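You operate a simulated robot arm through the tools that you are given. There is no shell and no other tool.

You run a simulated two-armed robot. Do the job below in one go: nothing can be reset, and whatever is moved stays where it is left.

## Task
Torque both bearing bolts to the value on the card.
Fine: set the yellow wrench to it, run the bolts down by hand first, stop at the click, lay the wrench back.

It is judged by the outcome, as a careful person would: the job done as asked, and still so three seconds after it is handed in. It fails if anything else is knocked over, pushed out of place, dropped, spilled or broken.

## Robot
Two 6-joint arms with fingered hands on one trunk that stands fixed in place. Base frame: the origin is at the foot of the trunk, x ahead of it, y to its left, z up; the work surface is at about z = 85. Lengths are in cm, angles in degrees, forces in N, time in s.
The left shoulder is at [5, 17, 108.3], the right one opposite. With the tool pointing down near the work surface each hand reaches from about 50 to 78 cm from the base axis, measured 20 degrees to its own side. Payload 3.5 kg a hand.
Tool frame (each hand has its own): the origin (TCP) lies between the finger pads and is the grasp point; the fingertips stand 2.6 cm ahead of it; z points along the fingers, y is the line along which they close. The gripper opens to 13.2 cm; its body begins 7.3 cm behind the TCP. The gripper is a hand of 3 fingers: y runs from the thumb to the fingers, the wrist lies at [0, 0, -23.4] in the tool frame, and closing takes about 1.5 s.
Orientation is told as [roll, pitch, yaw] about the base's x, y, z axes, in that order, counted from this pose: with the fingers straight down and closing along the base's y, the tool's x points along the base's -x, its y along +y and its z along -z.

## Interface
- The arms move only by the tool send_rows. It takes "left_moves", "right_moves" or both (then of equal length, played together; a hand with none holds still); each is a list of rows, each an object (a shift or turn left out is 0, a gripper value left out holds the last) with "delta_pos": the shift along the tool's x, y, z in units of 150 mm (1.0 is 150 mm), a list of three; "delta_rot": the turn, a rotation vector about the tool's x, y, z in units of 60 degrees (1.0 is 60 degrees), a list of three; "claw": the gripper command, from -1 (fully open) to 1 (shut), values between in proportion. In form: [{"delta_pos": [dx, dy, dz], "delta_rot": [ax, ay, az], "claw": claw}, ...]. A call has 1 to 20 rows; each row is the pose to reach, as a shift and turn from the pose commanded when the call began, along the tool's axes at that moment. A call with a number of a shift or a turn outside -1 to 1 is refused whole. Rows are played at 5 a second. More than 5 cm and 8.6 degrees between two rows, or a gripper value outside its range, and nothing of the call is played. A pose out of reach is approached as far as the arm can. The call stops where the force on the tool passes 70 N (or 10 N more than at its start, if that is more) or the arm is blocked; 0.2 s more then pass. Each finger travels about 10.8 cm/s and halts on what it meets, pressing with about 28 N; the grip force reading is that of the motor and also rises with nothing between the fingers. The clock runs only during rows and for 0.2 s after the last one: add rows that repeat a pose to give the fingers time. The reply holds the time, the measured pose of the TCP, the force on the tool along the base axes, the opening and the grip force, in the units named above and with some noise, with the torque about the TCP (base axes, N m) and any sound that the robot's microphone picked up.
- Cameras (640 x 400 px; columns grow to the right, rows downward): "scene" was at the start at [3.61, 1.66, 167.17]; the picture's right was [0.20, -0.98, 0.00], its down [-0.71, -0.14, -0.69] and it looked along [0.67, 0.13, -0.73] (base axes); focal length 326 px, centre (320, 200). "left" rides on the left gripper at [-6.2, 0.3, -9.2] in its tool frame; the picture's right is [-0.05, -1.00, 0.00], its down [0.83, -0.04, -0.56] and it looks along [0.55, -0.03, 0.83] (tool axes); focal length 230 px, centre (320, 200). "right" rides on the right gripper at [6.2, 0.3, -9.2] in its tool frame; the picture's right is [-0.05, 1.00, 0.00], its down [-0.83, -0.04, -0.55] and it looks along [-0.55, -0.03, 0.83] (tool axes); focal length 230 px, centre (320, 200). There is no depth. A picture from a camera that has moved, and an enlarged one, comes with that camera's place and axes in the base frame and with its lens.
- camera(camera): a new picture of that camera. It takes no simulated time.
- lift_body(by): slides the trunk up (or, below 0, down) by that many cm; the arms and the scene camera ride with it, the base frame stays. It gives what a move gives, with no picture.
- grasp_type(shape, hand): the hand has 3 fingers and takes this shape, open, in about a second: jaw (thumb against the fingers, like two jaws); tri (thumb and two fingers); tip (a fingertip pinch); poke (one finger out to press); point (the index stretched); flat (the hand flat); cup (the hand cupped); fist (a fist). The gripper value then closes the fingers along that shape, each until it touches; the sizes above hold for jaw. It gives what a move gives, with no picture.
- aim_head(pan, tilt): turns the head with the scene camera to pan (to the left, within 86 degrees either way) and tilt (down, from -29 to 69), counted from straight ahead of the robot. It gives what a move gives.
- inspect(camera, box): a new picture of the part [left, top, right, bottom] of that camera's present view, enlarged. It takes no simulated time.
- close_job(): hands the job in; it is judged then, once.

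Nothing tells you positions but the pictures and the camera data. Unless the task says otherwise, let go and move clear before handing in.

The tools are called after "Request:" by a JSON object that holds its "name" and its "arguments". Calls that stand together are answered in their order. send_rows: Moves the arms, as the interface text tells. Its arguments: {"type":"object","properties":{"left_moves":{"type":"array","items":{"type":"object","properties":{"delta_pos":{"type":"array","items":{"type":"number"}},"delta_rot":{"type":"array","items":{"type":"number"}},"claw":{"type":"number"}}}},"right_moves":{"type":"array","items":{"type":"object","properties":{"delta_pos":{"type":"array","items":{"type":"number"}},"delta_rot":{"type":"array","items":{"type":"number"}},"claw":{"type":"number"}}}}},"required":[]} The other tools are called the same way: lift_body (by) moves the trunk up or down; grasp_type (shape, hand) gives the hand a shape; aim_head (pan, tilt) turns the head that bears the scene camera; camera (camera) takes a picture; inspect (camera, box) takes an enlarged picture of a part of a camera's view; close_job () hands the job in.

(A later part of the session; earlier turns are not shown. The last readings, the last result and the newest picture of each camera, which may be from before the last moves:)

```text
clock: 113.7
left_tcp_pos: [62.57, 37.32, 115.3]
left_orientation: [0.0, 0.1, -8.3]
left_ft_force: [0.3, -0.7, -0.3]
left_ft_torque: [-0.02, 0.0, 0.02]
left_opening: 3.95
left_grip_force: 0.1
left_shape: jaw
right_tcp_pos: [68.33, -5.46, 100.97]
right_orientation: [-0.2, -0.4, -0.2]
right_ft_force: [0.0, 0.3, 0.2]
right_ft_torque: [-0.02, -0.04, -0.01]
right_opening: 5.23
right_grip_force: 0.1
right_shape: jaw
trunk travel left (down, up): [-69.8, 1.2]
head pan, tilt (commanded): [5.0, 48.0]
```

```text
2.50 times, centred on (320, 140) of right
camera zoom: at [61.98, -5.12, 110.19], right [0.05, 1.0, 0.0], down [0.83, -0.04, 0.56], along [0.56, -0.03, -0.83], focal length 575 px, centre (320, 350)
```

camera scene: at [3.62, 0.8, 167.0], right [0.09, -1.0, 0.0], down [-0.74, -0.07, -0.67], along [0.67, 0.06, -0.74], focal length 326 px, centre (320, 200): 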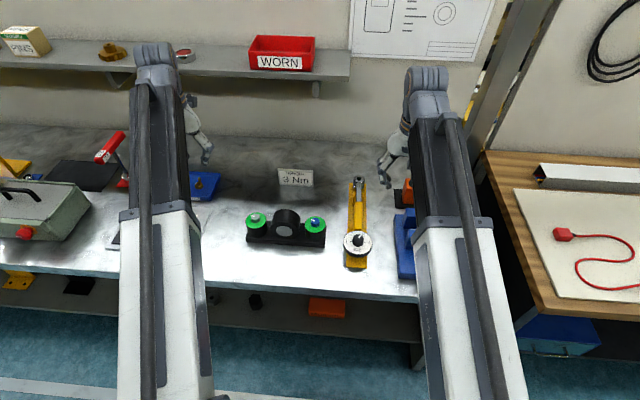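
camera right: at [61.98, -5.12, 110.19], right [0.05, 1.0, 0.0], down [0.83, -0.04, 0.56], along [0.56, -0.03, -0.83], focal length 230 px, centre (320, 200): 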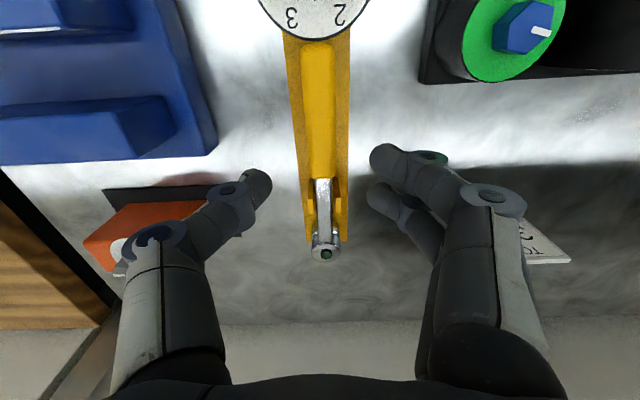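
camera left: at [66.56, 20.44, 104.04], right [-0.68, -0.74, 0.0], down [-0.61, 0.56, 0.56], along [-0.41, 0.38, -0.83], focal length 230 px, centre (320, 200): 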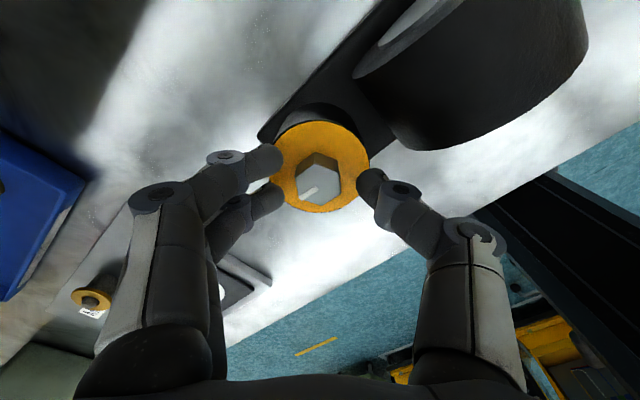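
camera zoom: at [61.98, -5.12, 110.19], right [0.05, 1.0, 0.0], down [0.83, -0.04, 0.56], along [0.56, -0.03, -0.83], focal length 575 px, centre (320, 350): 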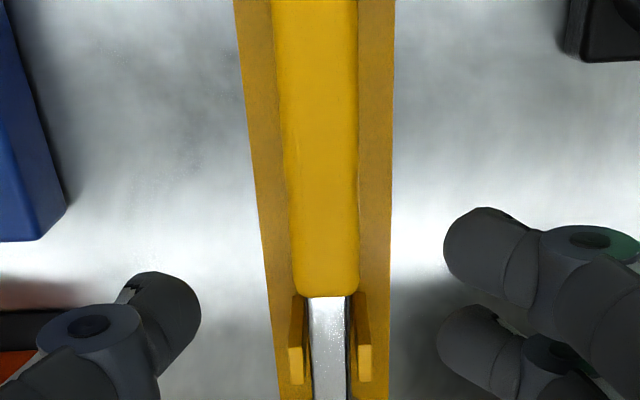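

The hand is centred over the grip. I'll descend with the fingers either side of it.

Request:
{"name": "send_rows", "arguments": {"right_moves": [{"delta_pos": [0, 0.004, 0.12]}, {"delta_pos": [0, 0.004, 0.24]}, {"delta_pos": [0, 0.004, 0.36]}, {"delta_pos": [0, 0.004, 0.48]}, {"delta_pos": [0, 0.004, 0.58]}, {"delta_pos": [0, 0.004, 0.66]}, {"delta_pos": [0, 0.004, 0.7]}, {"delta_pos": [0, 0.004, 0.7]}]}}

Request:
{"name": "camera", "arguments": {"camera": "right"}}

```text
clock: 115.5
left_tcp_pos: [62.46, 37.26, 115.33]
left_orientation: [-0.2, 0.1, -8.2]
left_ft_force: [1.3, 0.2, 0.0]
left_ft_torque: [0.02, -0.01, -0.02]
left_opening: 3.93
left_grip_force: 0.0
left_shape: jaw
right_tcp_pos: [68.17, -5.28, 90.49]
right_orientation: [-0.2, -0.4, -0.1]
right_ft_force: [0.1, -0.2, 0.5]
right_ft_torque: [-0.01, 0.0, 0.01]
right_opening: 5.22
right_grip_force: 0.2
right_shape: jaw
trunk travel left (down, up): [-69.8, 1.2]
head pan, tilt (commanded): [5.0, 48.0]
```

```text
taken
camera right: at [61.89, -5.0, 99.65], right [0.05, 1.0, 0.0], down [0.83, -0.04, 0.56], along [0.56, -0.03, -0.83], focal length 230 px, centre (320, 200)
```

right: 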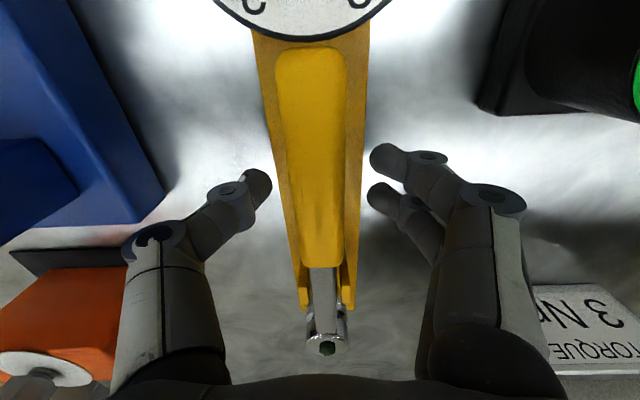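

Request:
{"name": "send_rows", "arguments": {"right_moves": [{"claw": 0.5}, {"claw": 0.8}, {"claw": 1}, {"claw": 1}, {"claw": 1}]}}

Request:
{"name": "camera", "arguments": {"camera": "right"}}

Request:
{"name": "send_rows", "arguments": {"right_moves": [{"delta_pos": [0, 0, -0.03]}, {"delta_pos": [0, 0, -0.06]}, {"delta_pos": [0, 0, -0.09]}, {"delta_pos": [0, 0, -0.12]}]}}

Request:
{"name": "camera", "arguments": {"camera": "right"}}

Request:
{"name": "camera", "arguments": {"camera": "scene"}}

```text
clock: 116.7
left_tcp_pos: [62.51, 37.33, 115.25]
left_orientation: [-0.1, 0.2, -8.3]
left_ft_force: [0.2, -0.8, 0.5]
left_ft_torque: [-0.04, 0.03, 0.01]
left_opening: 3.91
left_grip_force: 0.1
left_shape: jaw
right_tcp_pos: [68.26, -5.34, 90.51]
right_orientation: [-0.2, -0.4, -0.1]
right_ft_force: [-1.1, 0.1, 0.2]
right_ft_torque: [0.02, -0.01, 0.02]
right_opening: 1.94
right_grip_force: 28.1
right_shape: jaw
trunk travel left (down, up): [-69.8, 1.2]
head pan, tilt (commanded): [5.0, 48.0]
```

```text
taken
camera right: at [61.89, -5.01, 99.64], right [0.05, 1.0, 0.0], down [0.83, -0.04, 0.56], along [0.56, -0.03, -0.83], focal length 230 px, centre (320, 200)
```

right: 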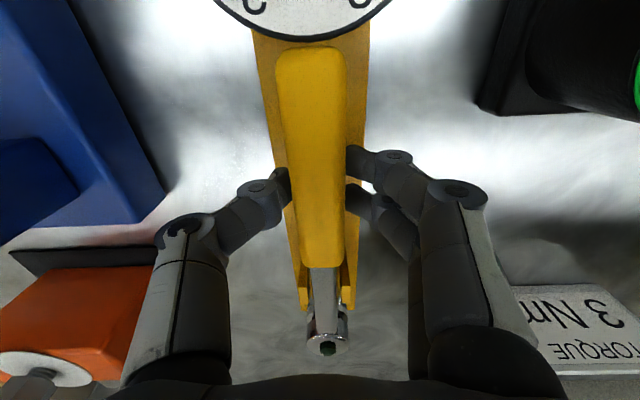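

```text
clock: 117.7
left_tcp_pos: [62.49, 37.33, 115.29]
left_orientation: [-0.1, 0.1, -8.3]
left_ft_force: [-0.5, 0.0, 0.4]
left_ft_torque: [0.0, 0.02, -0.02]
left_opening: 3.91
left_grip_force: 0.0
left_shape: jaw
right_tcp_pos: [68.11, -5.45, 92.35]
right_orientation: [-0.1, -0.5, -0.1]
right_ft_force: [-0.4, 0.7, -4.3]
right_ft_torque: [-0.02, 0.0, 0.01]
right_opening: 1.91
right_grip_force: 28.2
right_shape: jaw
trunk travel left (down, up): [-69.8, 1.2]
head pan, tilt (commanded): [5.0, 48.0]
```

```text
taken
camera right: at [61.88, -5.13, 101.47], right [0.05, 1.0, 0.0], down [0.83, -0.04, 0.56], along [0.56, -0.03, -0.83], focal length 230 px, centre (320, 200)
```

right: 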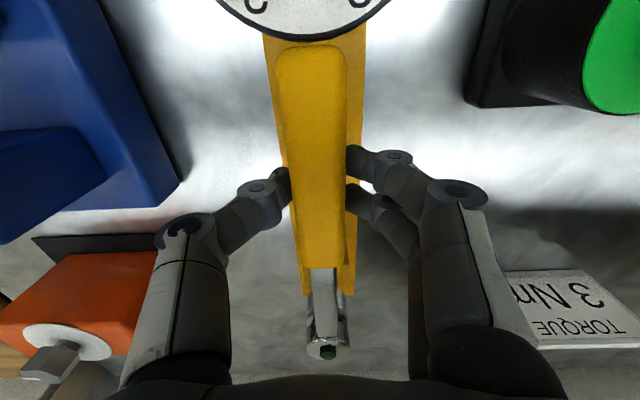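

```text
taken
camera scene: at [3.66, 0.79, 167.0], right [0.09, -1.0, 0.0], down [-0.74, -0.07, -0.67], along [0.67, 0.06, -0.74], focal length 326 px, centre (320, 200)
```

scene: 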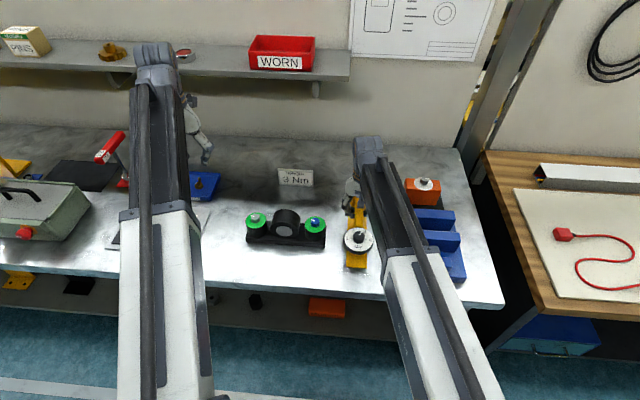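

The wrench is up, weighing about 4.3 N and balanced in the hand, and the dial moves with it. I'll raise it well clear.

Request:
{"name": "send_rows", "arguments": {"right_moves": [{"delta_pos": [0, 0, -0.1]}, {"delta_pos": [0, 0, -0.2]}, {"delta_pos": [0, 0, -0.3]}, {"delta_pos": [0, 0, -0.4]}, {"delta_pos": [0, 0, -0.5]}, {"delta_pos": [0, 0, -0.62]}]}}

Request:
{"name": "camera", "arguments": {"camera": "right"}}

Request:
{"name": "inspect", "arguments": {"camera": "right", "box": [240, 0, 400, 100]}}

Request:
{"name": "inspect", "arguments": {"camera": "scene", "box": [320, 160, 480, 290]}}

```text
clock: 119.1
left_tcp_pos: [62.45, 37.29, 115.32]
left_orientation: [-0.1, 0.1, -8.3]
left_ft_force: [0.0, 0.5, 0.1]
left_ft_torque: [0.02, 0.05, 0.0]
left_opening: 3.94
left_grip_force: 0.0
left_shape: jaw
right_tcp_pos: [67.95, -5.46, 101.72]
right_orientation: [-0.2, -0.4, -0.1]
right_ft_force: [0.8, 0.1, -4.3]
right_ft_torque: [-0.01, -0.05, 0.01]
right_opening: 1.9
right_grip_force: 28.2
right_shape: jaw
trunk travel left (down, up): [-69.8, 1.2]
head pan, tilt (commanded): [5.0, 48.0]
```

```text
taken
camera right: at [61.76, -5.11, 110.87], right [0.05, 1.0, 0.0], down [0.83, -0.04, 0.56], along [0.56, -0.03, -0.83], focal length 230 px, centre (320, 200)
```

right: 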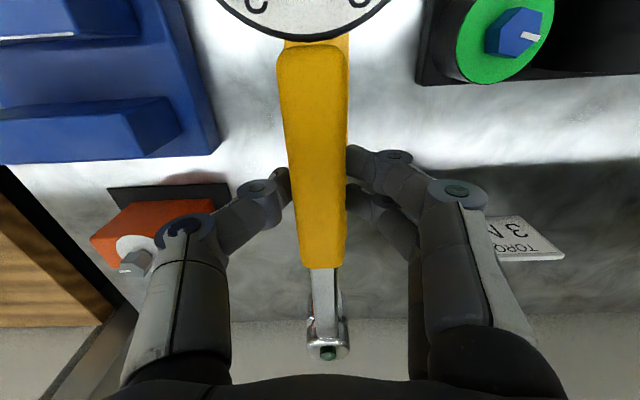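

```text
4.00 times, centred on (320, 50) of right
camera zoom: at [61.76, -5.11, 110.87], right [0.05, 1.0, 0.0], down [0.83, -0.04, 0.56], along [0.56, -0.03, -0.83], focal length 920 px, centre (320, 800)
```

zoom: 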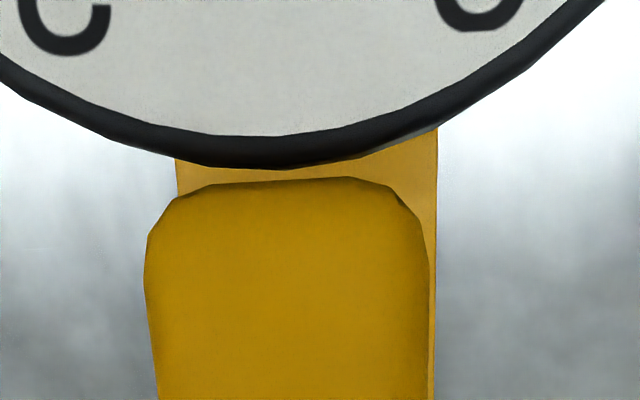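

```text
3.08 times, centred on (400, 225) of scene
camera zoom: at [3.65, 0.79, 167.0], right [0.09, -1.0, 0.0], down [-0.74, -0.07, -0.67], along [0.67, 0.06, -0.74], focal length 1004 px, centre (74, 123)
```

zoom: 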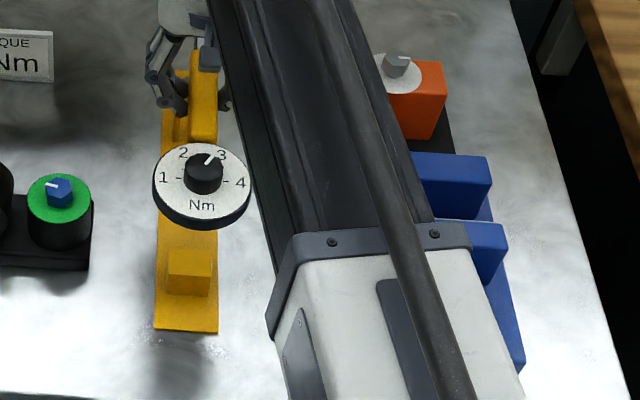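

The dial still reads 3 and moves with the wrench. I'll carry the wrench toward the blue bolt, turning it so the handle points back and to the right at yaw about +48.

Request:
{"name": "send_rows", "arguments": {"right_moves": [{"delta_pos": [0.09, 0.011, 0], "delta_rot": [0, 0, -0.067]}, {"delta_pos": [0.18, 0.022, 0], "delta_rot": [0, 0, -0.133]}, {"delta_pos": [0.27, 0.033, 0], "delta_rot": [0, 0, -0.2]}, {"delta_pos": [0.36, 0.045, 0], "delta_rot": [0, 0, -0.267]}, {"delta_pos": [0.45, 0.056, 0], "delta_rot": [0, 0, -0.333]}, {"delta_pos": [0.533, 0.067, 0], "delta_rot": [0, 0, -0.4]}]}}

Request:
{"name": "send_rows", "arguments": {"right_moves": [{"delta_pos": [0.074, 0.044, 0], "delta_rot": [0, 0, -0.067]}, {"delta_pos": [0.147, 0.087, 0], "delta_rot": [0, 0, -0.133]}, {"delta_pos": [0.221, 0.131, 0], "delta_rot": [0, 0, -0.2]}, {"delta_pos": [0.295, 0.175, 0], "delta_rot": [0, 0, -0.267]}, {"delta_pos": [0.368, 0.218, 0], "delta_rot": [0, 0, -0.333]}, {"delta_pos": [0.442, 0.262, 0], "delta_rot": [0, 0, -0.4]}]}}

Request:
{"name": "camera", "arguments": {"camera": "right"}}

Request:
{"name": "camera", "arguments": {"camera": "scene"}}

Request:
{"name": "camera", "arguments": {"camera": "left"}}

```text
clock: 120.5
left_tcp_pos: [62.55, 37.24, 115.2]
left_orientation: [0.0, 0.1, -8.2]
left_ft_force: [0.0, -0.5, -0.9]
left_ft_torque: [0.0, -0.02, -0.01]
left_opening: 3.92
left_grip_force: 0.2
left_shape: jaw
right_tcp_pos: [60.15, -4.48, 101.56]
right_orientation: [-0.4, -0.3, 24.0]
right_ft_force: [0.2, 0.1, -5.5]
right_ft_torque: [0.02, -0.03, 0.01]
right_opening: 1.91
right_grip_force: 28.2
right_shape: jaw
trunk travel left (down, up): [-69.8, 1.2]
head pan, tilt (commanded): [5.0, 48.0]
```

```text
clock: 121.9
left_tcp_pos: [62.44, 37.18, 115.2]
left_orientation: [-0.2, 0.2, -8.3]
left_ft_force: [0.8, 0.3, -0.5]
left_ft_torque: [0.0, 0.01, 0.0]
left_opening: 3.94
left_grip_force: 0.0
left_shape: jaw
right_tcp_pos: [52.56, -3.4, 101.52]
right_orientation: [-0.5, -0.3, 48.0]
right_ft_force: [0.5, 0.0, -4.0]
right_ft_torque: [0.02, 0.0, -0.01]
right_opening: 1.88
right_grip_force: 28.3
right_shape: jaw
trunk travel left (down, up): [-69.8, 1.2]
head pan, tilt (commanded): [5.0, 48.0]
```

```text
taken
camera right: at [47.98, -7.74, 110.69], right [-0.71, 0.71, -0.01], down [0.58, 0.59, 0.56], along [0.4, 0.39, -0.83], focal length 230 px, centre (320, 200)
```

right: 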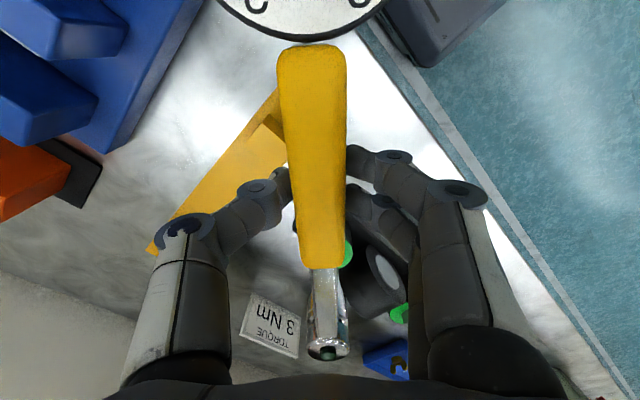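

```text
taken
camera scene: at [3.63, 0.79, 167.0], right [0.09, -1.0, 0.0], down [-0.74, -0.07, -0.67], along [0.67, 0.06, -0.74], focal length 326 px, centre (320, 200)
```

scene: 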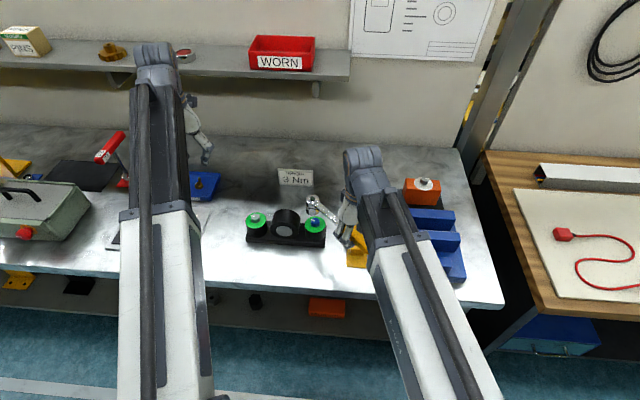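

```text
taken
camera left: at [68.68, 36.63, 124.43], right [-0.09, -1.0, 0.0], down [-0.83, 0.08, 0.56], along [-0.55, 0.05, -0.83], focal length 230 px, centre (320, 200)
```

left: 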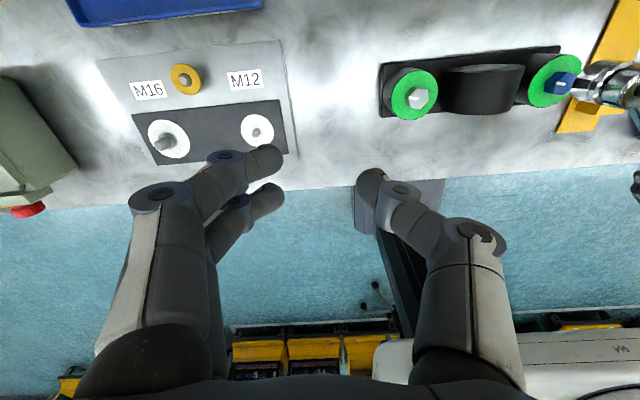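

Request:
{"name": "inspect", "arguments": {"camera": "scene", "box": [290, 180, 370, 250]}}

Request:
{"name": "inspect", "arguments": {"camera": "left", "box": [500, 20, 640, 140]}}

Request:
{"name": "inspect", "arguments": {"camera": "right", "box": [250, 210, 410, 390]}}

```text
5.71 times, centred on (330, 215) of scene
camera zoom: at [3.63, 0.79, 167.0], right [0.09, -1.0, 0.0], down [-0.74, -0.07, -0.67], along [0.67, 0.06, -0.74], focal length 1864 px, centre (263, 114)
```

zoom: 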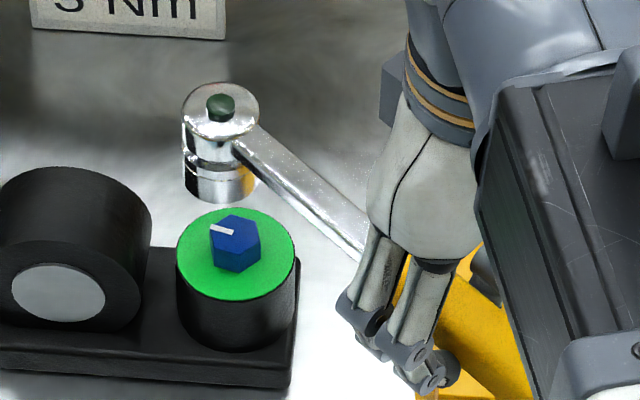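

```text
3.33 times, centred on (570, 80) of left
camera zoom: at [68.68, 36.63, 124.43], right [-0.09, -1.0, 0.0], down [-0.83, 0.08, 0.56], along [-0.55, 0.05, -0.83], focal length 767 px, centre (-513, 600)
```

zoom: 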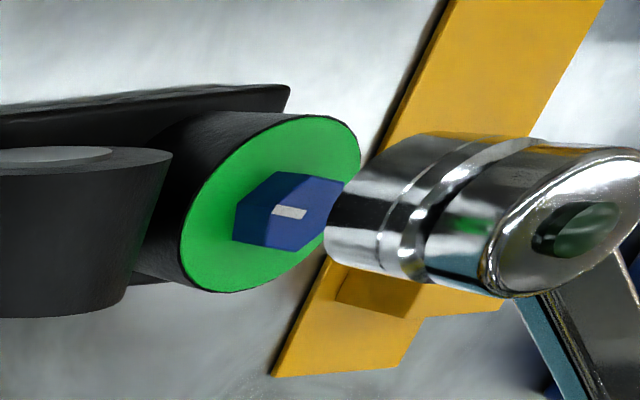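

```text
2.22 times, centred on (330, 300) of right
camera zoom: at [47.98, -7.74, 110.69], right [-0.71, 0.71, -0.01], down [0.58, 0.59, 0.56], along [0.4, 0.39, -0.83], focal length 511 px, centre (298, -22)
```

zoom: 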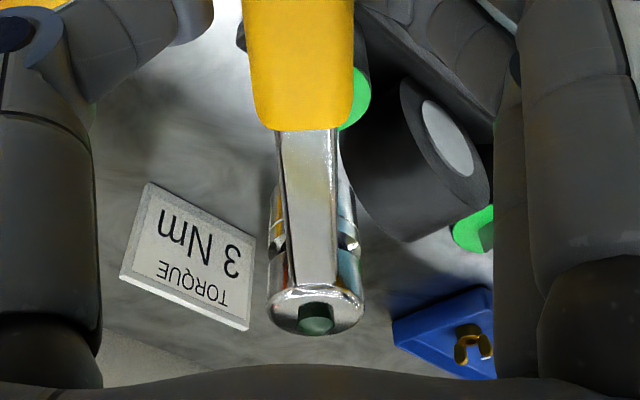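

I can now triangulate the head against the blue bolt. It overshoots along the wrench axis by about 0.9 cm, so the hand-to-socket distance is about 15.2 cm. I'll correct that and lower to just above the hex.

Request:
{"name": "send_rows", "arguments": {"right_moves": [{"delta_pos": [0.03, 0, 0.04]}, {"delta_pos": [0.06, 0, 0.08]}, {"delta_pos": [0.06, 0, 0.12]}, {"delta_pos": [0.06, 0, 0.16]}, {"delta_pos": [0.06, 0, 0.16]}]}}

Request:
{"name": "inspect", "arguments": {"camera": "scene", "box": [290, 190, 350, 250]}}

Request:
{"name": "inspect", "arguments": {"camera": "left", "box": [500, 20, 640, 140]}}

```text
clock: 123.1
left_tcp_pos: [62.66, 37.31, 115.24]
left_orientation: [-0.1, 0.1, -8.3]
left_ft_force: [-0.1, -0.6, 0.5]
left_ft_torque: [0.0, -0.02, -0.04]
left_opening: 3.91
left_grip_force: 0.0
left_shape: jaw
right_tcp_pos: [51.74, -4.14, 99.11]
right_orientation: [-0.5, -0.2, 48.0]
right_ft_force: [0.4, -1.1, -4.4]
right_ft_torque: [0.02, -0.03, -0.02]
right_opening: 1.89
right_grip_force: 27.6
right_shape: jaw
trunk travel left (down, up): [-69.8, 1.2]
head pan, tilt (commanded): [5.0, 48.0]
```

```text
6.67 times, centred on (320, 220) of scene
camera zoom: at [3.65, 0.79, 167.0], right [0.09, -1.0, 0.0], down [-0.74, -0.07, -0.67], along [0.67, 0.06, -0.74], focal length 2175 px, centre (320, 67)
```

zoom: 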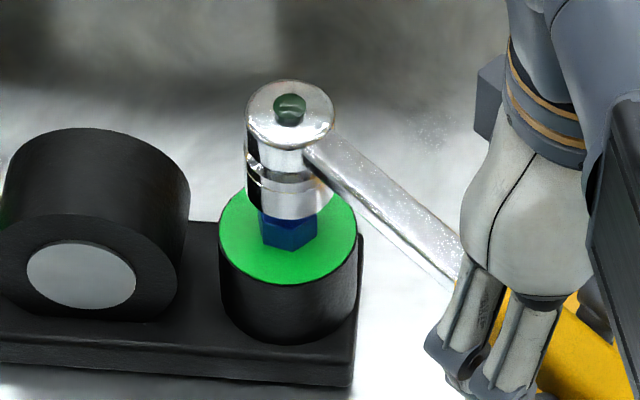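

```text
3.33 times, centred on (570, 80) of left
camera zoom: at [68.7, 36.63, 124.42], right [-0.09, -1.0, 0.0], down [-0.83, 0.08, 0.56], along [-0.55, 0.05, -0.83], focal length 767 px, centre (-513, 600)
```

zoom: 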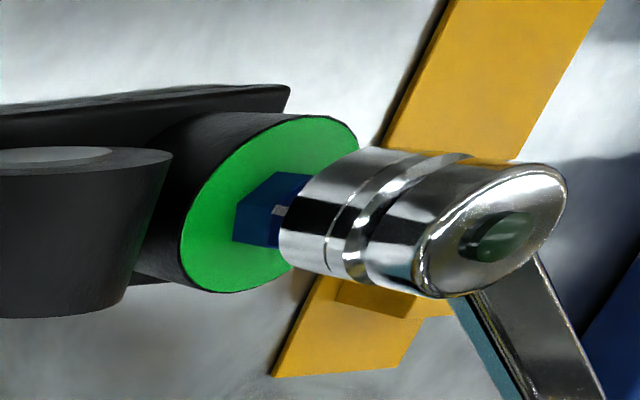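

The socket is now over the blue hex to within about 2 mm. I'll trim that and lower in small steps, watching the force.

Request:
{"name": "send_rows", "arguments": {"right_moves": [{"delta_pos": [-0.0074, 0.0067, 0.03]}, {"delta_pos": [-0.0074, 0.0067, 0.06]}, {"delta_pos": [-0.0074, 0.0067, 0.08]}, {"delta_pos": [-0.0074, 0.0067, 0.1]}]}}

Request:
{"name": "inspect", "arguments": {"camera": "scene", "box": [290, 190, 350, 250]}}

Request:
{"name": "inspect", "arguments": {"camera": "left", "box": [500, 20, 640, 140]}}

```text
clock: 124.1
left_tcp_pos: [62.56, 37.22, 115.25]
left_orientation: [-0.1, 0.0, -8.3]
left_ft_force: [0.4, -1.0, -0.6]
left_ft_torque: [0.0, 0.01, 0.05]
left_opening: 3.92
left_grip_force: 0.1
left_shape: jaw
right_tcp_pos: [51.9, -4.2, 97.46]
right_orientation: [-0.4, -0.2, 48.0]
right_ft_force: [0.5, -0.2, -3.5]
right_ft_torque: [0.08, -0.12, 0.0]
right_opening: 1.87
right_grip_force: 28.1
right_shape: jaw
trunk travel left (down, up): [-69.8, 1.2]
head pan, tilt (commanded): [5.0, 48.0]
```

```text
6.67 times, centred on (320, 220) of scene
camera zoom: at [3.65, 0.79, 167.0], right [0.09, -1.0, 0.0], down [-0.74, -0.07, -0.67], along [0.67, 0.06, -0.74], focal length 2175 px, centre (320, 67)
```

zoom: 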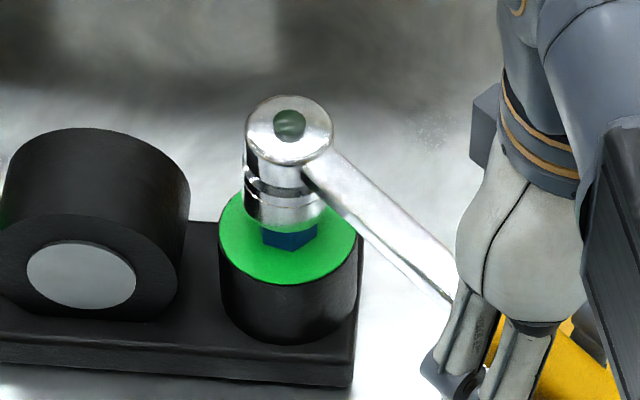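

```text
3.33 times, centred on (570, 80) of left
camera zoom: at [68.69, 36.63, 124.43], right [-0.09, -1.0, 0.0], down [-0.83, 0.08, 0.56], along [-0.55, 0.05, -0.83], focal length 767 px, centre (-513, 600)
```

zoom: 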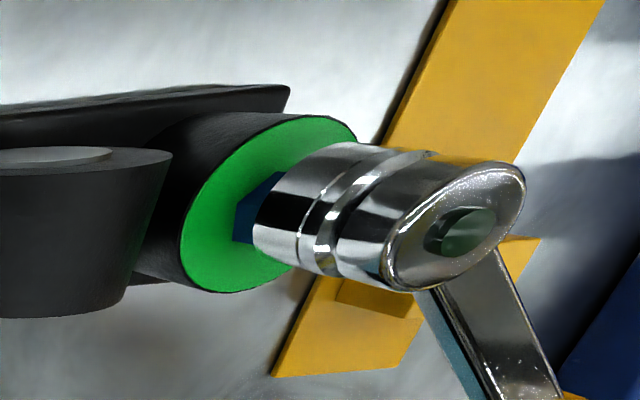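

The socket is now resting lightly on the hex top and hasn't dropped on, so its points aren't lined up yet. I'll turn the wrench gently clockwise about the bolt axis with light pressure until it drops over the hex.

Request:
{"name": "send_rows", "arguments": {"right_moves": [{"delta_pos": [0, 0, 0.012]}, {"delta_pos": [-0.0014, 0.053, 0.012], "delta_rot": [0, 0, 0.05]}, {"delta_pos": [-0.0056, 0.1059, 0.012], "delta_rot": [0, 0, 0.1]}, {"delta_pos": [-0.0125, 0.1585, 0.012], "delta_rot": [0, 0, 0.15]}]}}

Request:
{"name": "inspect", "arguments": {"camera": "scene", "box": [290, 190, 350, 250]}}

Request:
{"name": "inspect", "arguments": {"camera": "left", "box": [500, 20, 640, 140]}}

```text
clock: 125.1
left_tcp_pos: [62.5, 37.25, 115.15]
left_orientation: [-0.2, 0.1, -8.2]
left_ft_force: [-0.2, 0.0, 0.1]
left_ft_torque: [0.02, 0.0, -0.03]
left_opening: 3.94
left_grip_force: 0.1
left_shape: jaw
right_tcp_pos: [50.28, -2.35, 97.38]
right_orientation: [-0.5, -0.2, 38.9]
right_ft_force: [-0.5, -0.1, -3.7]
right_ft_torque: [0.06, -0.09, -0.01]
right_opening: 1.91
right_grip_force: 27.9
right_shape: jaw
trunk travel left (down, up): [-69.8, 1.2]
head pan, tilt (commanded): [5.0, 48.0]
```

```text
6.67 times, centred on (320, 220) of scene
camera zoom: at [3.64, 0.8, 167.0], right [0.09, -1.0, 0.0], down [-0.74, -0.07, -0.67], along [0.67, 0.06, -0.74], focal length 2175 px, centre (320, 67)
```

zoom: 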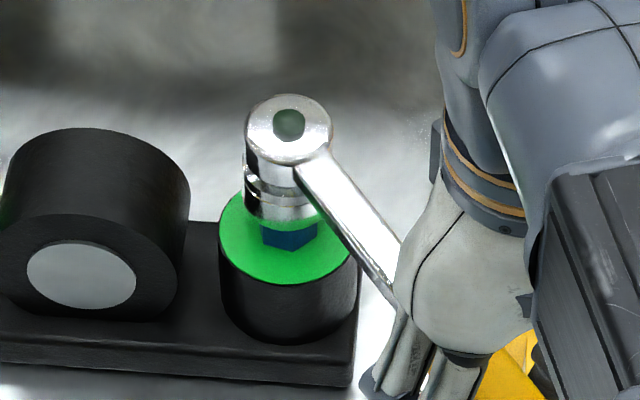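

```text
3.33 times, centred on (570, 80) of left
camera zoom: at [68.69, 36.64, 124.43], right [-0.09, -1.0, 0.0], down [-0.83, 0.08, 0.56], along [-0.55, 0.05, -0.83], focal length 767 px, centre (-513, 600)
```

zoom: 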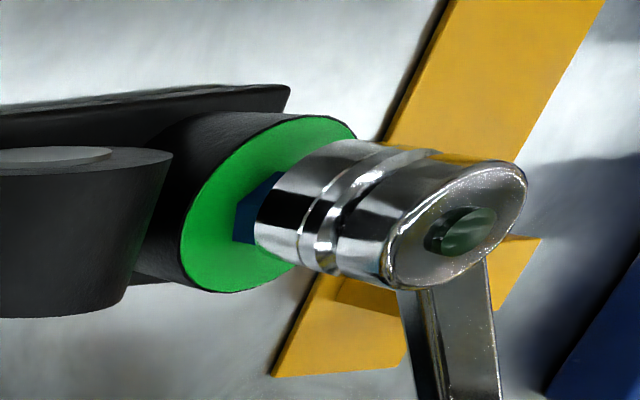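

Request:
{"name": "send_rows", "arguments": {"right_moves": [{"delta_pos": [-0.005, 0.006, -0.01]}, {"delta_pos": [-0.0064, 0.059, -0.01], "delta_rot": [0, 0, 0.05]}, {"delta_pos": [-0.0106, 0.1119, -0.01], "delta_rot": [0, 0, 0.1]}, {"delta_pos": [-0.0175, 0.1645, -0.01], "delta_rot": [0, 0, 0.15]}]}}

Request:
{"name": "inspect", "arguments": {"camera": "scene", "box": [290, 190, 350, 250]}}

Request:
{"name": "send_rows", "arguments": {"right_moves": [{"delta_pos": [-0.0014, 0.053, 0], "delta_rot": [0, 0, 0.05]}, {"delta_pos": [-0.0056, 0.1059, 0], "delta_rot": [0, 0, 0.1]}, {"delta_pos": [-0.0125, 0.1585, 0], "delta_rot": [0, 0, 0.15]}]}}

Request:
{"name": "inspect", "arguments": {"camera": "scene", "box": [290, 190, 350, 250]}}

```text
clock: 126.1
left_tcp_pos: [62.53, 37.27, 115.22]
left_orientation: [-0.1, 0.2, -8.2]
left_ft_force: [-0.3, -0.2, 0.7]
left_ft_torque: [-0.01, -0.01, 0.01]
left_opening: 3.91
left_grip_force: 0.1
left_shape: jaw
right_tcp_pos: [48.95, -0.16, 97.55]
right_orientation: [-0.5, -0.2, 29.7]
right_ft_force: [0.1, -0.2, -4.2]
right_ft_torque: [0.04, -0.05, 0.03]
right_opening: 1.91
right_grip_force: 27.9
right_shape: jaw
trunk travel left (down, up): [-69.8, 1.2]
head pan, tilt (commanded): [5.0, 48.0]
```

```text
6.67 times, centred on (320, 220) of scene
camera zoom: at [3.64, 0.8, 167.0], right [0.09, -1.0, 0.0], down [-0.74, -0.07, -0.67], along [0.67, 0.06, -0.74], focal length 2175 px, centre (320, 67)
```

zoom: 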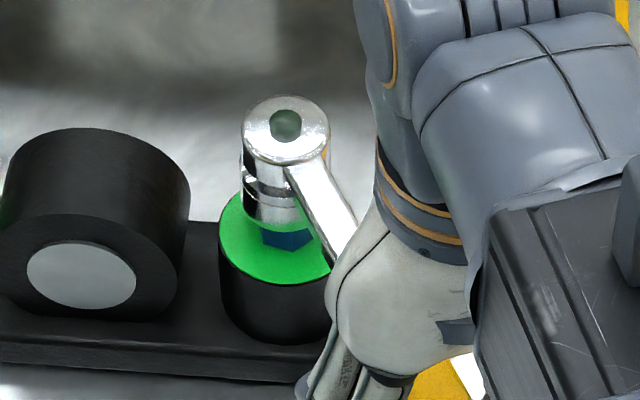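

```text
clock: 126.9
left_tcp_pos: [62.48, 37.29, 115.11]
left_orientation: [-0.1, 0.1, -8.4]
left_ft_force: [-0.6, 0.6, -0.3]
left_ft_torque: [-0.01, 0.01, 0.01]
left_opening: 3.9
left_grip_force: 0.0
left_shape: jaw
right_tcp_pos: [47.92, 1.98, 97.51]
right_orientation: [-0.3, -0.3, 21.0]
right_ft_force: [-0.9, 0.5, -3.9]
right_ft_torque: [0.02, -0.03, -0.02]
right_opening: 1.91
right_grip_force: 28.0
right_shape: jaw
trunk travel left (down, up): [-69.8, 1.2]
head pan, tilt (commanded): [5.0, 48.0]
```

```text
6.67 times, centred on (320, 220) of scene
camera zoom: at [3.64, 0.8, 167.0], right [0.09, -1.0, 0.0], down [-0.74, -0.07, -0.67], along [0.67, 0.06, -0.74], focal length 2175 px, centre (320, 67)
```

zoom: 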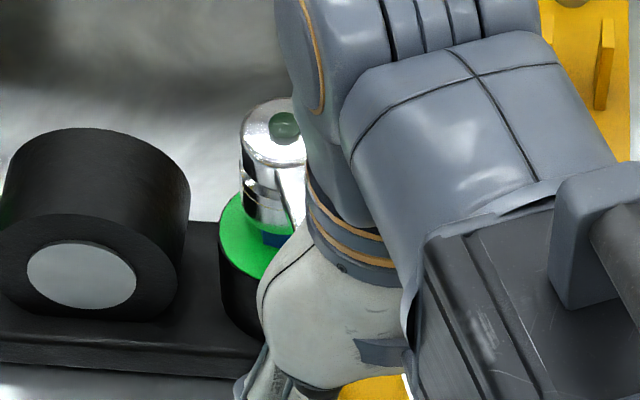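

It still hasn't dropped on. Rather than hunt blindly, I'll lift the wrench and roll it so the left camera can look into the socket and show how its points lie relative to the handle.

Request:
{"name": "send_rows", "arguments": {"right_moves": [{"delta_pos": [0, 0, -0.1]}, {"delta_pos": [0, 0, -0.22]}, {"delta_pos": [0, 0, -0.35]}, {"delta_pos": [0, 0, -0.5]}, {"delta_pos": [0, 0, -0.65]}, {"delta_pos": [0, 0, -0.8]}]}}

Request:
{"name": "send_rows", "arguments": {"right_moves": [{"delta_pos": [-0.03, 0, 0], "delta_rot": [-0.12, 0, 0]}, {"delta_pos": [-0.06, 0, 0], "delta_rot": [-0.24, 0, 0]}, {"delta_pos": [-0.1, 0, 0], "delta_rot": [-0.36, 0, 0]}, {"delta_pos": [-0.13, 0, 0], "delta_rot": [-0.48, 0, 0]}, {"delta_pos": [-0.16, 0, 0], "delta_rot": [-0.6, 0, 0]}, {"delta_pos": [-0.2, 0, 0], "delta_rot": [-0.74, 0, 0]}, {"delta_pos": [-0.2, 0, 0], "delta_rot": [-0.87, 0, 0]}, {"delta_pos": [-0.2, 0, 0], "delta_rot": [-1, 0, 0]}]}}

Request:
{"name": "camera", "arguments": {"camera": "left"}}

Request:
{"name": "camera", "arguments": {"camera": "scene"}}

```text
clock: 128.3
left_tcp_pos: [62.51, 37.29, 115.28]
left_orientation: [-0.1, 0.1, -8.3]
left_ft_force: [0.2, -0.3, 0.2]
left_ft_torque: [0.0, 0.03, -0.01]
left_opening: 3.94
left_grip_force: 0.0
left_shape: jaw
right_tcp_pos: [47.69, 2.11, 109.54]
right_orientation: [-0.2, -0.4, 20.9]
right_ft_force: [0.1, 0.2, -4.9]
right_ft_torque: [0.0, -0.09, -0.02]
right_opening: 1.93
right_grip_force: 27.8
right_shape: jaw
trunk travel left (down, up): [-69.8, 1.2]
head pan, tilt (commanded): [5.0, 48.0]
```

```text
clock: 130.1
left_tcp_pos: [62.53, 37.29, 115.24]
left_orientation: [-0.1, 0.0, -8.3]
left_ft_force: [-0.7, 0.0, -0.3]
left_ft_torque: [-0.02, 0.02, 0.02]
left_opening: 3.95
left_grip_force: 0.1
left_shape: jaw
right_tcp_pos: [50.6, 3.14, 109.62]
right_orientation: [59.8, -0.4, 20.8]
right_ft_force: [0.5, 0.7, -3.7]
right_ft_torque: [-0.02, -0.03, 0.01]
right_opening: 1.88
right_grip_force: 27.9
right_shape: jaw
trunk travel left (down, up): [-69.8, 1.2]
head pan, tilt (commanded): [5.0, 48.0]
```

```text
taken
camera left: at [68.71, 36.62, 124.42], right [-0.09, -1.0, 0.0], down [-0.83, 0.08, 0.56], along [-0.55, 0.05, -0.83], focal length 230 px, centre (320, 200)
```

left: 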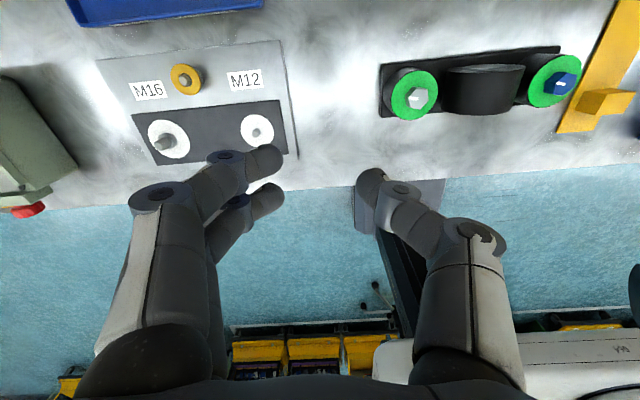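

```text
taken
camera scene: at [3.67, 0.78, 167.0], right [0.09, -1.0, 0.0], down [-0.74, -0.07, -0.67], along [0.67, 0.06, -0.74], focal length 326 px, centre (320, 200)
```

scene: 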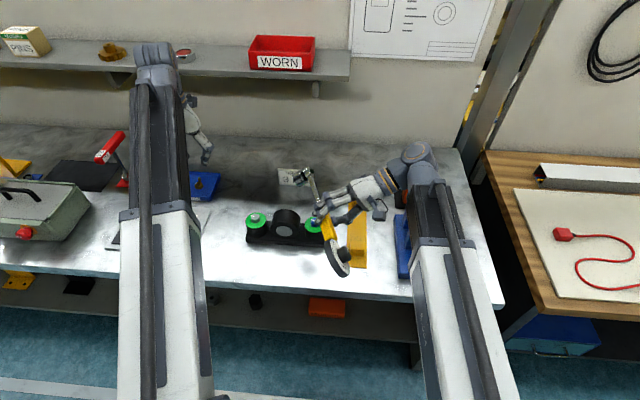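

Request:
{"name": "inspect", "arguments": {"camera": "scene", "box": [280, 155, 380, 280]}}

Request:
{"name": "camera", "arguments": {"camera": "right"}}

```text
3.20 times, centred on (330, 218) of scene
camera zoom: at [3.67, 0.78, 167.0], right [0.09, -1.0, 0.0], down [-0.74, -0.07, -0.67], along [0.67, 0.06, -0.74], focal length 1044 px, centre (288, 144)
```

zoom: 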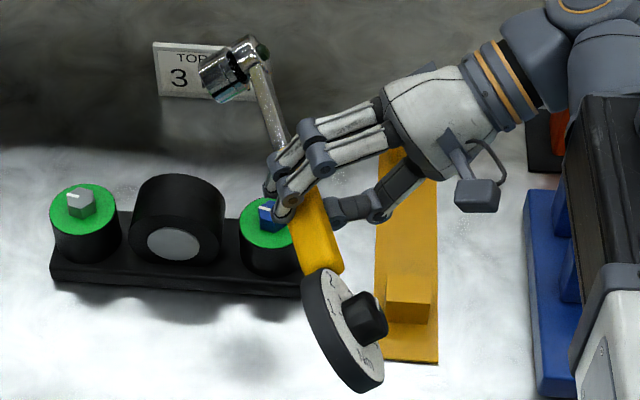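

```text
taken
camera right: at [47.58, -6.43, 114.44], right [-0.14, 0.49, 0.86], down [0.95, -0.17, 0.25], along [0.27, 0.86, -0.44], focal length 230 px, centre (320, 200)
```

right: 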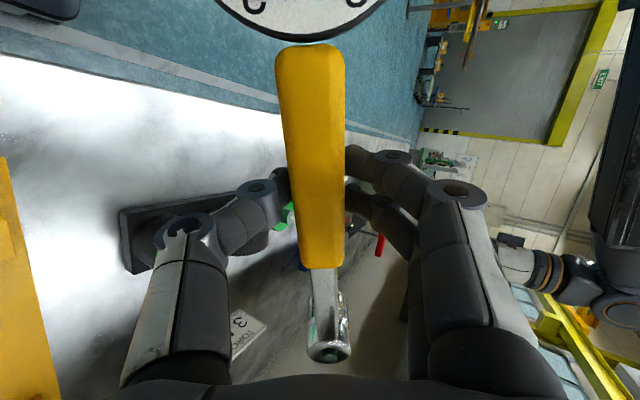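

Request:
{"name": "send_rows", "arguments": {"left_moves": [{"delta_rot": [0, 0, -0.12], "claw": 0}, {"delta_rot": [0, 0, -0.24], "claw": -0.5}, {"delta_rot": [0, 0, -0.36], "claw": -1}, {"delta_rot": [0, 0, -0.48]}, {"delta_rot": [0, 0, -0.6]}, {"delta_rot": [0, 0, -0.72]}, {"delta_rot": [0, 0, -0.817]}]}}

Request:
{"name": "send_rows", "arguments": {"left_moves": [{"delta_rot": [0, 0, -0.12]}, {"delta_rot": [0, 0, -0.24]}, {"delta_rot": [0, 0, -0.36]}, {"delta_rot": [0, 0, -0.48]}, {"delta_rot": [0, 0, -0.6]}, {"delta_rot": [0, 0, -0.7]}]}}

Request:
{"name": "send_rows", "arguments": {"left_moves": [{"delta_pos": [0.03, 0, 0.08], "delta_rot": [0, 0.11, 0]}, {"delta_pos": [0.06, 0, 0.16], "delta_rot": [0, 0.22, 0]}, {"delta_pos": [0.1, 0, 0.25], "delta_rot": [0, 0.33, 0]}, {"delta_pos": [0.14, 0, 0.35], "delta_rot": [0, 0.44, 0]}, {"delta_pos": [0.18, 0, 0.45], "delta_rot": [0, 0.55, 0]}, {"delta_pos": [0.22, 0, 0.547], "delta_rot": [0, 0.667, 0]}]}}

Request:
{"name": "camera", "arguments": {"camera": "left"}}

```text
clock: 131.7
left_tcp_pos: [62.49, 37.19, 115.23]
left_orientation: [0.1, 0.1, 40.9]
left_ft_force: [0.5, -0.1, -0.5]
left_ft_torque: [0.02, -0.05, -0.02]
left_opening: 13.19
left_grip_force: 0.0
left_shape: jaw
right_tcp_pos: [50.63, 3.22, 109.43]
right_orientation: [59.7, -0.4, 20.9]
right_ft_force: [-0.1, 0.5, -5.3]
right_ft_torque: [-0.05, -0.06, 0.0]
right_opening: 1.89
right_grip_force: 27.5
right_shape: jaw
trunk travel left (down, up): [-69.8, 1.2]
head pan, tilt (commanded): [5.0, 48.0]
```

```text
clock: 133.1
left_tcp_pos: [62.57, 37.27, 115.21]
left_orientation: [0.2, 0.1, 83.0]
left_ft_force: [1.0, -0.4, -0.7]
left_ft_torque: [-0.03, -0.01, 0.02]
left_opening: 13.2
left_grip_force: 0.1
left_shape: jaw
right_tcp_pos: [50.6, 3.12, 109.56]
right_orientation: [59.7, -0.4, 20.8]
right_ft_force: [-0.1, 0.3, -4.5]
right_ft_torque: [-0.04, -0.07, -0.03]
right_opening: 1.9
right_grip_force: 28.3
right_shape: jaw
trunk travel left (down, up): [-69.8, 1.2]
head pan, tilt (commanded): [5.0, 48.0]
```

```text
clock: 134.5
left_tcp_pos: [62.34, 33.86, 107.11]
left_orientation: [0.1, 40.2, 82.8]
left_ft_force: [0.3, 0.9, 0.6]
left_ft_torque: [0.01, -0.01, 0.0]
left_opening: 13.18
left_grip_force: 0.0
left_shape: jaw
right_tcp_pos: [50.61, 3.04, 109.53]
right_orientation: [59.6, -0.4, 20.9]
right_ft_force: [0.9, -0.6, -4.7]
right_ft_torque: [-0.04, -0.05, -0.03]
right_opening: 1.85
right_grip_force: 28.1
right_shape: jaw
trunk travel left (down, up): [-69.8, 1.2]
head pan, tilt (commanded): [5.0, 48.0]
```

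```text
taken
camera left: at [63.29, 44.37, 110.07], right [1.0, -0.09, -0.04], down [0.01, -0.28, 0.96], along [-0.09, -0.96, -0.28], focal length 230 px, centre (320, 200)
```

left: 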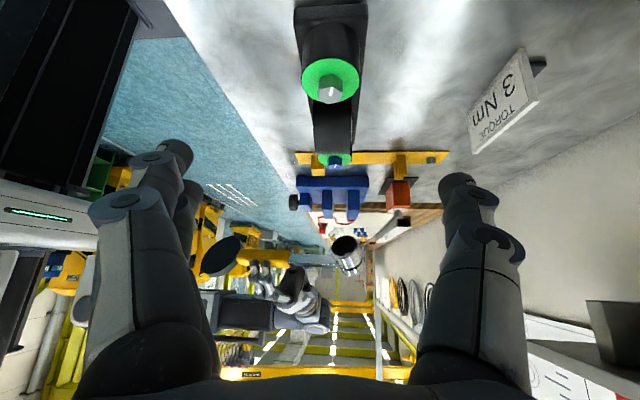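

Request:
{"name": "inspect", "arguments": {"camera": "left", "box": [310, 215, 400, 290]}}

Request:
{"name": "inspect", "arguments": {"camera": "left", "box": [328, 225, 372, 280]}}

Request:
{"name": "inspect", "arguments": {"camera": "left", "box": [280, 40, 400, 190]}}

```text
5.33 times, centred on (355, 252) of left
camera zoom: at [63.29, 44.37, 110.07], right [1.0, -0.09, -0.04], down [0.01, -0.28, 0.96], along [-0.09, -0.96, -0.28], focal length 1227 px, centre (133, -80)
```

zoom: 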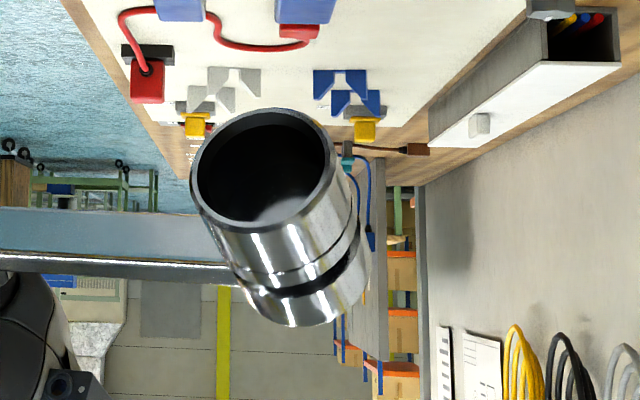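

```text
7.27 times, centred on (350, 252) of left
camera zoom: at [63.29, 44.37, 110.07], right [1.0, -0.09, -0.04], down [0.01, -0.28, 0.96], along [-0.09, -0.96, -0.28], focal length 1673 px, centre (102, -182)
```

zoom: 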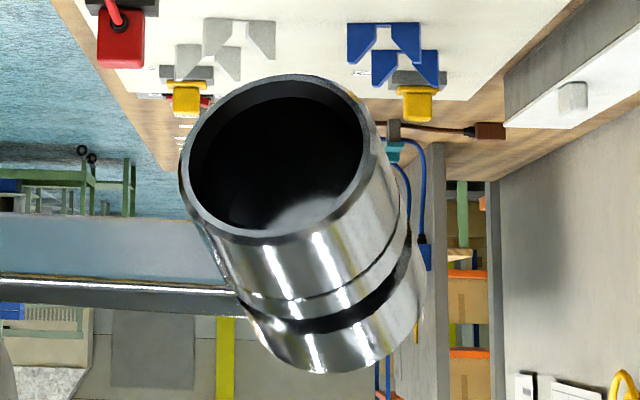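

```text
2.67 times, centred on (340, 115) of left
camera zoom: at [63.29, 44.37, 110.07], right [1.0, -0.09, -0.04], down [0.01, -0.28, 0.96], along [-0.09, -0.96, -0.28], focal length 614 px, centre (267, 427)
```

zoom: 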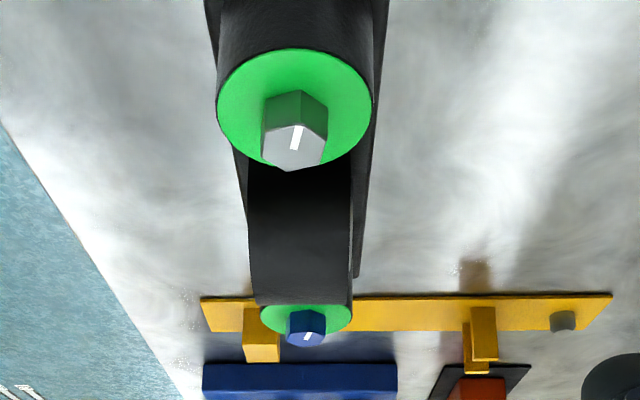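

The socket bore is a plain round hole about 3.1 cm wide, so no angular alignment is needed, only centring to within about a millimetre. This left-side view gives a clean reading of x and the scene camera gives y. I'll roll the wrench upright and bring it back over the blue bolt.

Request:
{"name": "send_rows", "arguments": {"right_moves": [{"delta_rot": [0.12, 0, 0]}, {"delta_rot": [0.24, 0, 0]}, {"delta_rot": [0.36, 0, 0]}, {"delta_rot": [0.48, 0, 0]}, {"delta_rot": [0.6, 0, 0]}, {"delta_rot": [0.74, 0, 0]}, {"delta_rot": [0.87, 0, 0]}, {"delta_rot": [1, 0, 0]}]}}

Request:
{"name": "send_rows", "arguments": {"right_moves": [{"delta_pos": [0.013, -0.083, 0], "delta_rot": [0, 0, -0.08]}, {"delta_pos": [0.027, -0.167, 0], "delta_rot": [0, 0, -0.16]}, {"delta_pos": [0.04, -0.25, 0.1], "delta_rot": [0, 0, -0.24]}, {"delta_pos": [0.054, -0.333, 0.22], "delta_rot": [0, 0, -0.32]}, {"delta_pos": [0.067, -0.417, 0.34], "delta_rot": [0, 0, -0.4]}, {"delta_pos": [0.081, -0.5, 0.46], "delta_rot": [0, 0, -0.485]}, {"delta_pos": [0.081, -0.5, 0.56], "delta_rot": [0, 0, -0.485]}, {"delta_pos": [0.081, -0.5, 0.62], "delta_rot": [0, 0, -0.485]}]}}

Request:
{"name": "camera", "arguments": {"camera": "left"}}

Request:
{"name": "inspect", "arguments": {"camera": "left", "box": [290, 110, 380, 210]}}

Request:
{"name": "inspect", "arguments": {"camera": "scene", "box": [290, 190, 350, 250]}}

```text
clock: 136.3
left_tcp_pos: [62.21, 33.95, 107.12]
left_orientation: [0.2, 40.2, 82.8]
left_ft_force: [0.2, -0.3, 0.1]
left_ft_torque: [-0.04, 0.04, 0.0]
left_opening: 13.18
left_grip_force: 0.1
left_shape: jaw
right_tcp_pos: [50.61, 3.06, 109.5]
right_orientation: [-0.5, -0.4, 20.9]
right_ft_force: [-0.2, 0.2, -4.0]
right_ft_torque: [0.03, -0.01, -0.04]
right_opening: 1.91
right_grip_force: 28.5
right_shape: jaw
trunk travel left (down, up): [-69.8, 1.2]
head pan, tilt (commanded): [5.0, 48.0]
```

```text
clock: 138.1
left_tcp_pos: [62.31, 33.8, 107.06]
left_orientation: [0.2, 40.1, 82.8]
left_ft_force: [0.3, 0.0, 0.2]
left_ft_torque: [-0.04, -0.01, -0.02]
left_opening: 13.22
left_grip_force: 0.0
left_shape: jaw
right_tcp_pos: [52.2, -4.43, 100.13]
right_orientation: [-0.5, 0.0, 50.2]
right_ft_force: [0.6, 0.0, -4.5]
right_ft_torque: [0.04, -0.02, -0.03]
right_opening: 1.89
right_grip_force: 28.0
right_shape: jaw
trunk travel left (down, up): [-69.8, 1.2]
head pan, tilt (commanded): [5.0, 48.0]
```

```text
taken
camera left: at [63.26, 44.37, 110.11], right [1.0, -0.09, -0.04], down [0.01, -0.28, 0.96], along [-0.09, -0.96, -0.28], focal length 230 px, centre (320, 200)
```

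left: 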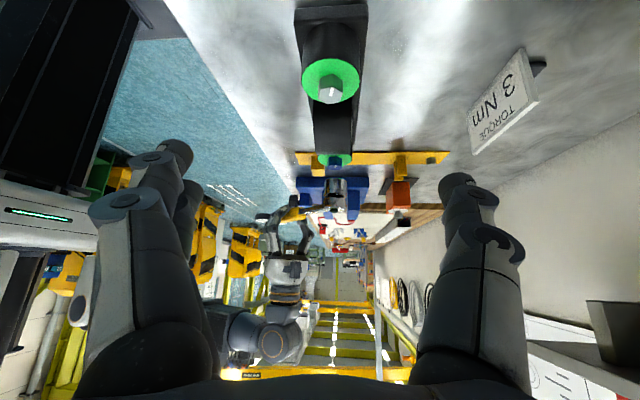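

```text
4.00 times, centred on (335, 160) of left
camera zoom: at [63.26, 44.37, 110.11], right [1.0, -0.09, -0.04], down [0.01, -0.28, 0.96], along [-0.09, -0.96, -0.28], focal length 920 px, centre (260, 360)
```

zoom: 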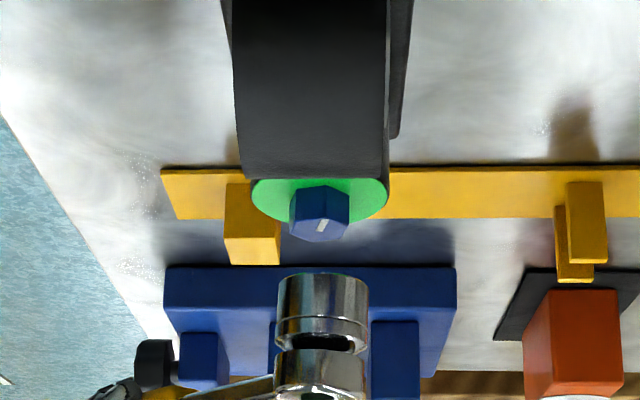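

```text
6.67 times, centred on (320, 220) of scene
camera zoom: at [3.66, 0.79, 167.0], right [0.09, -1.0, 0.0], down [-0.74, -0.07, -0.67], along [0.67, 0.06, -0.74], focal length 2175 px, centre (320, 67)
```

zoom: 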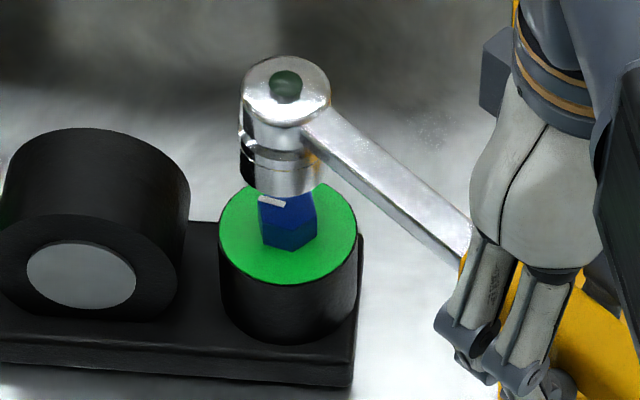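

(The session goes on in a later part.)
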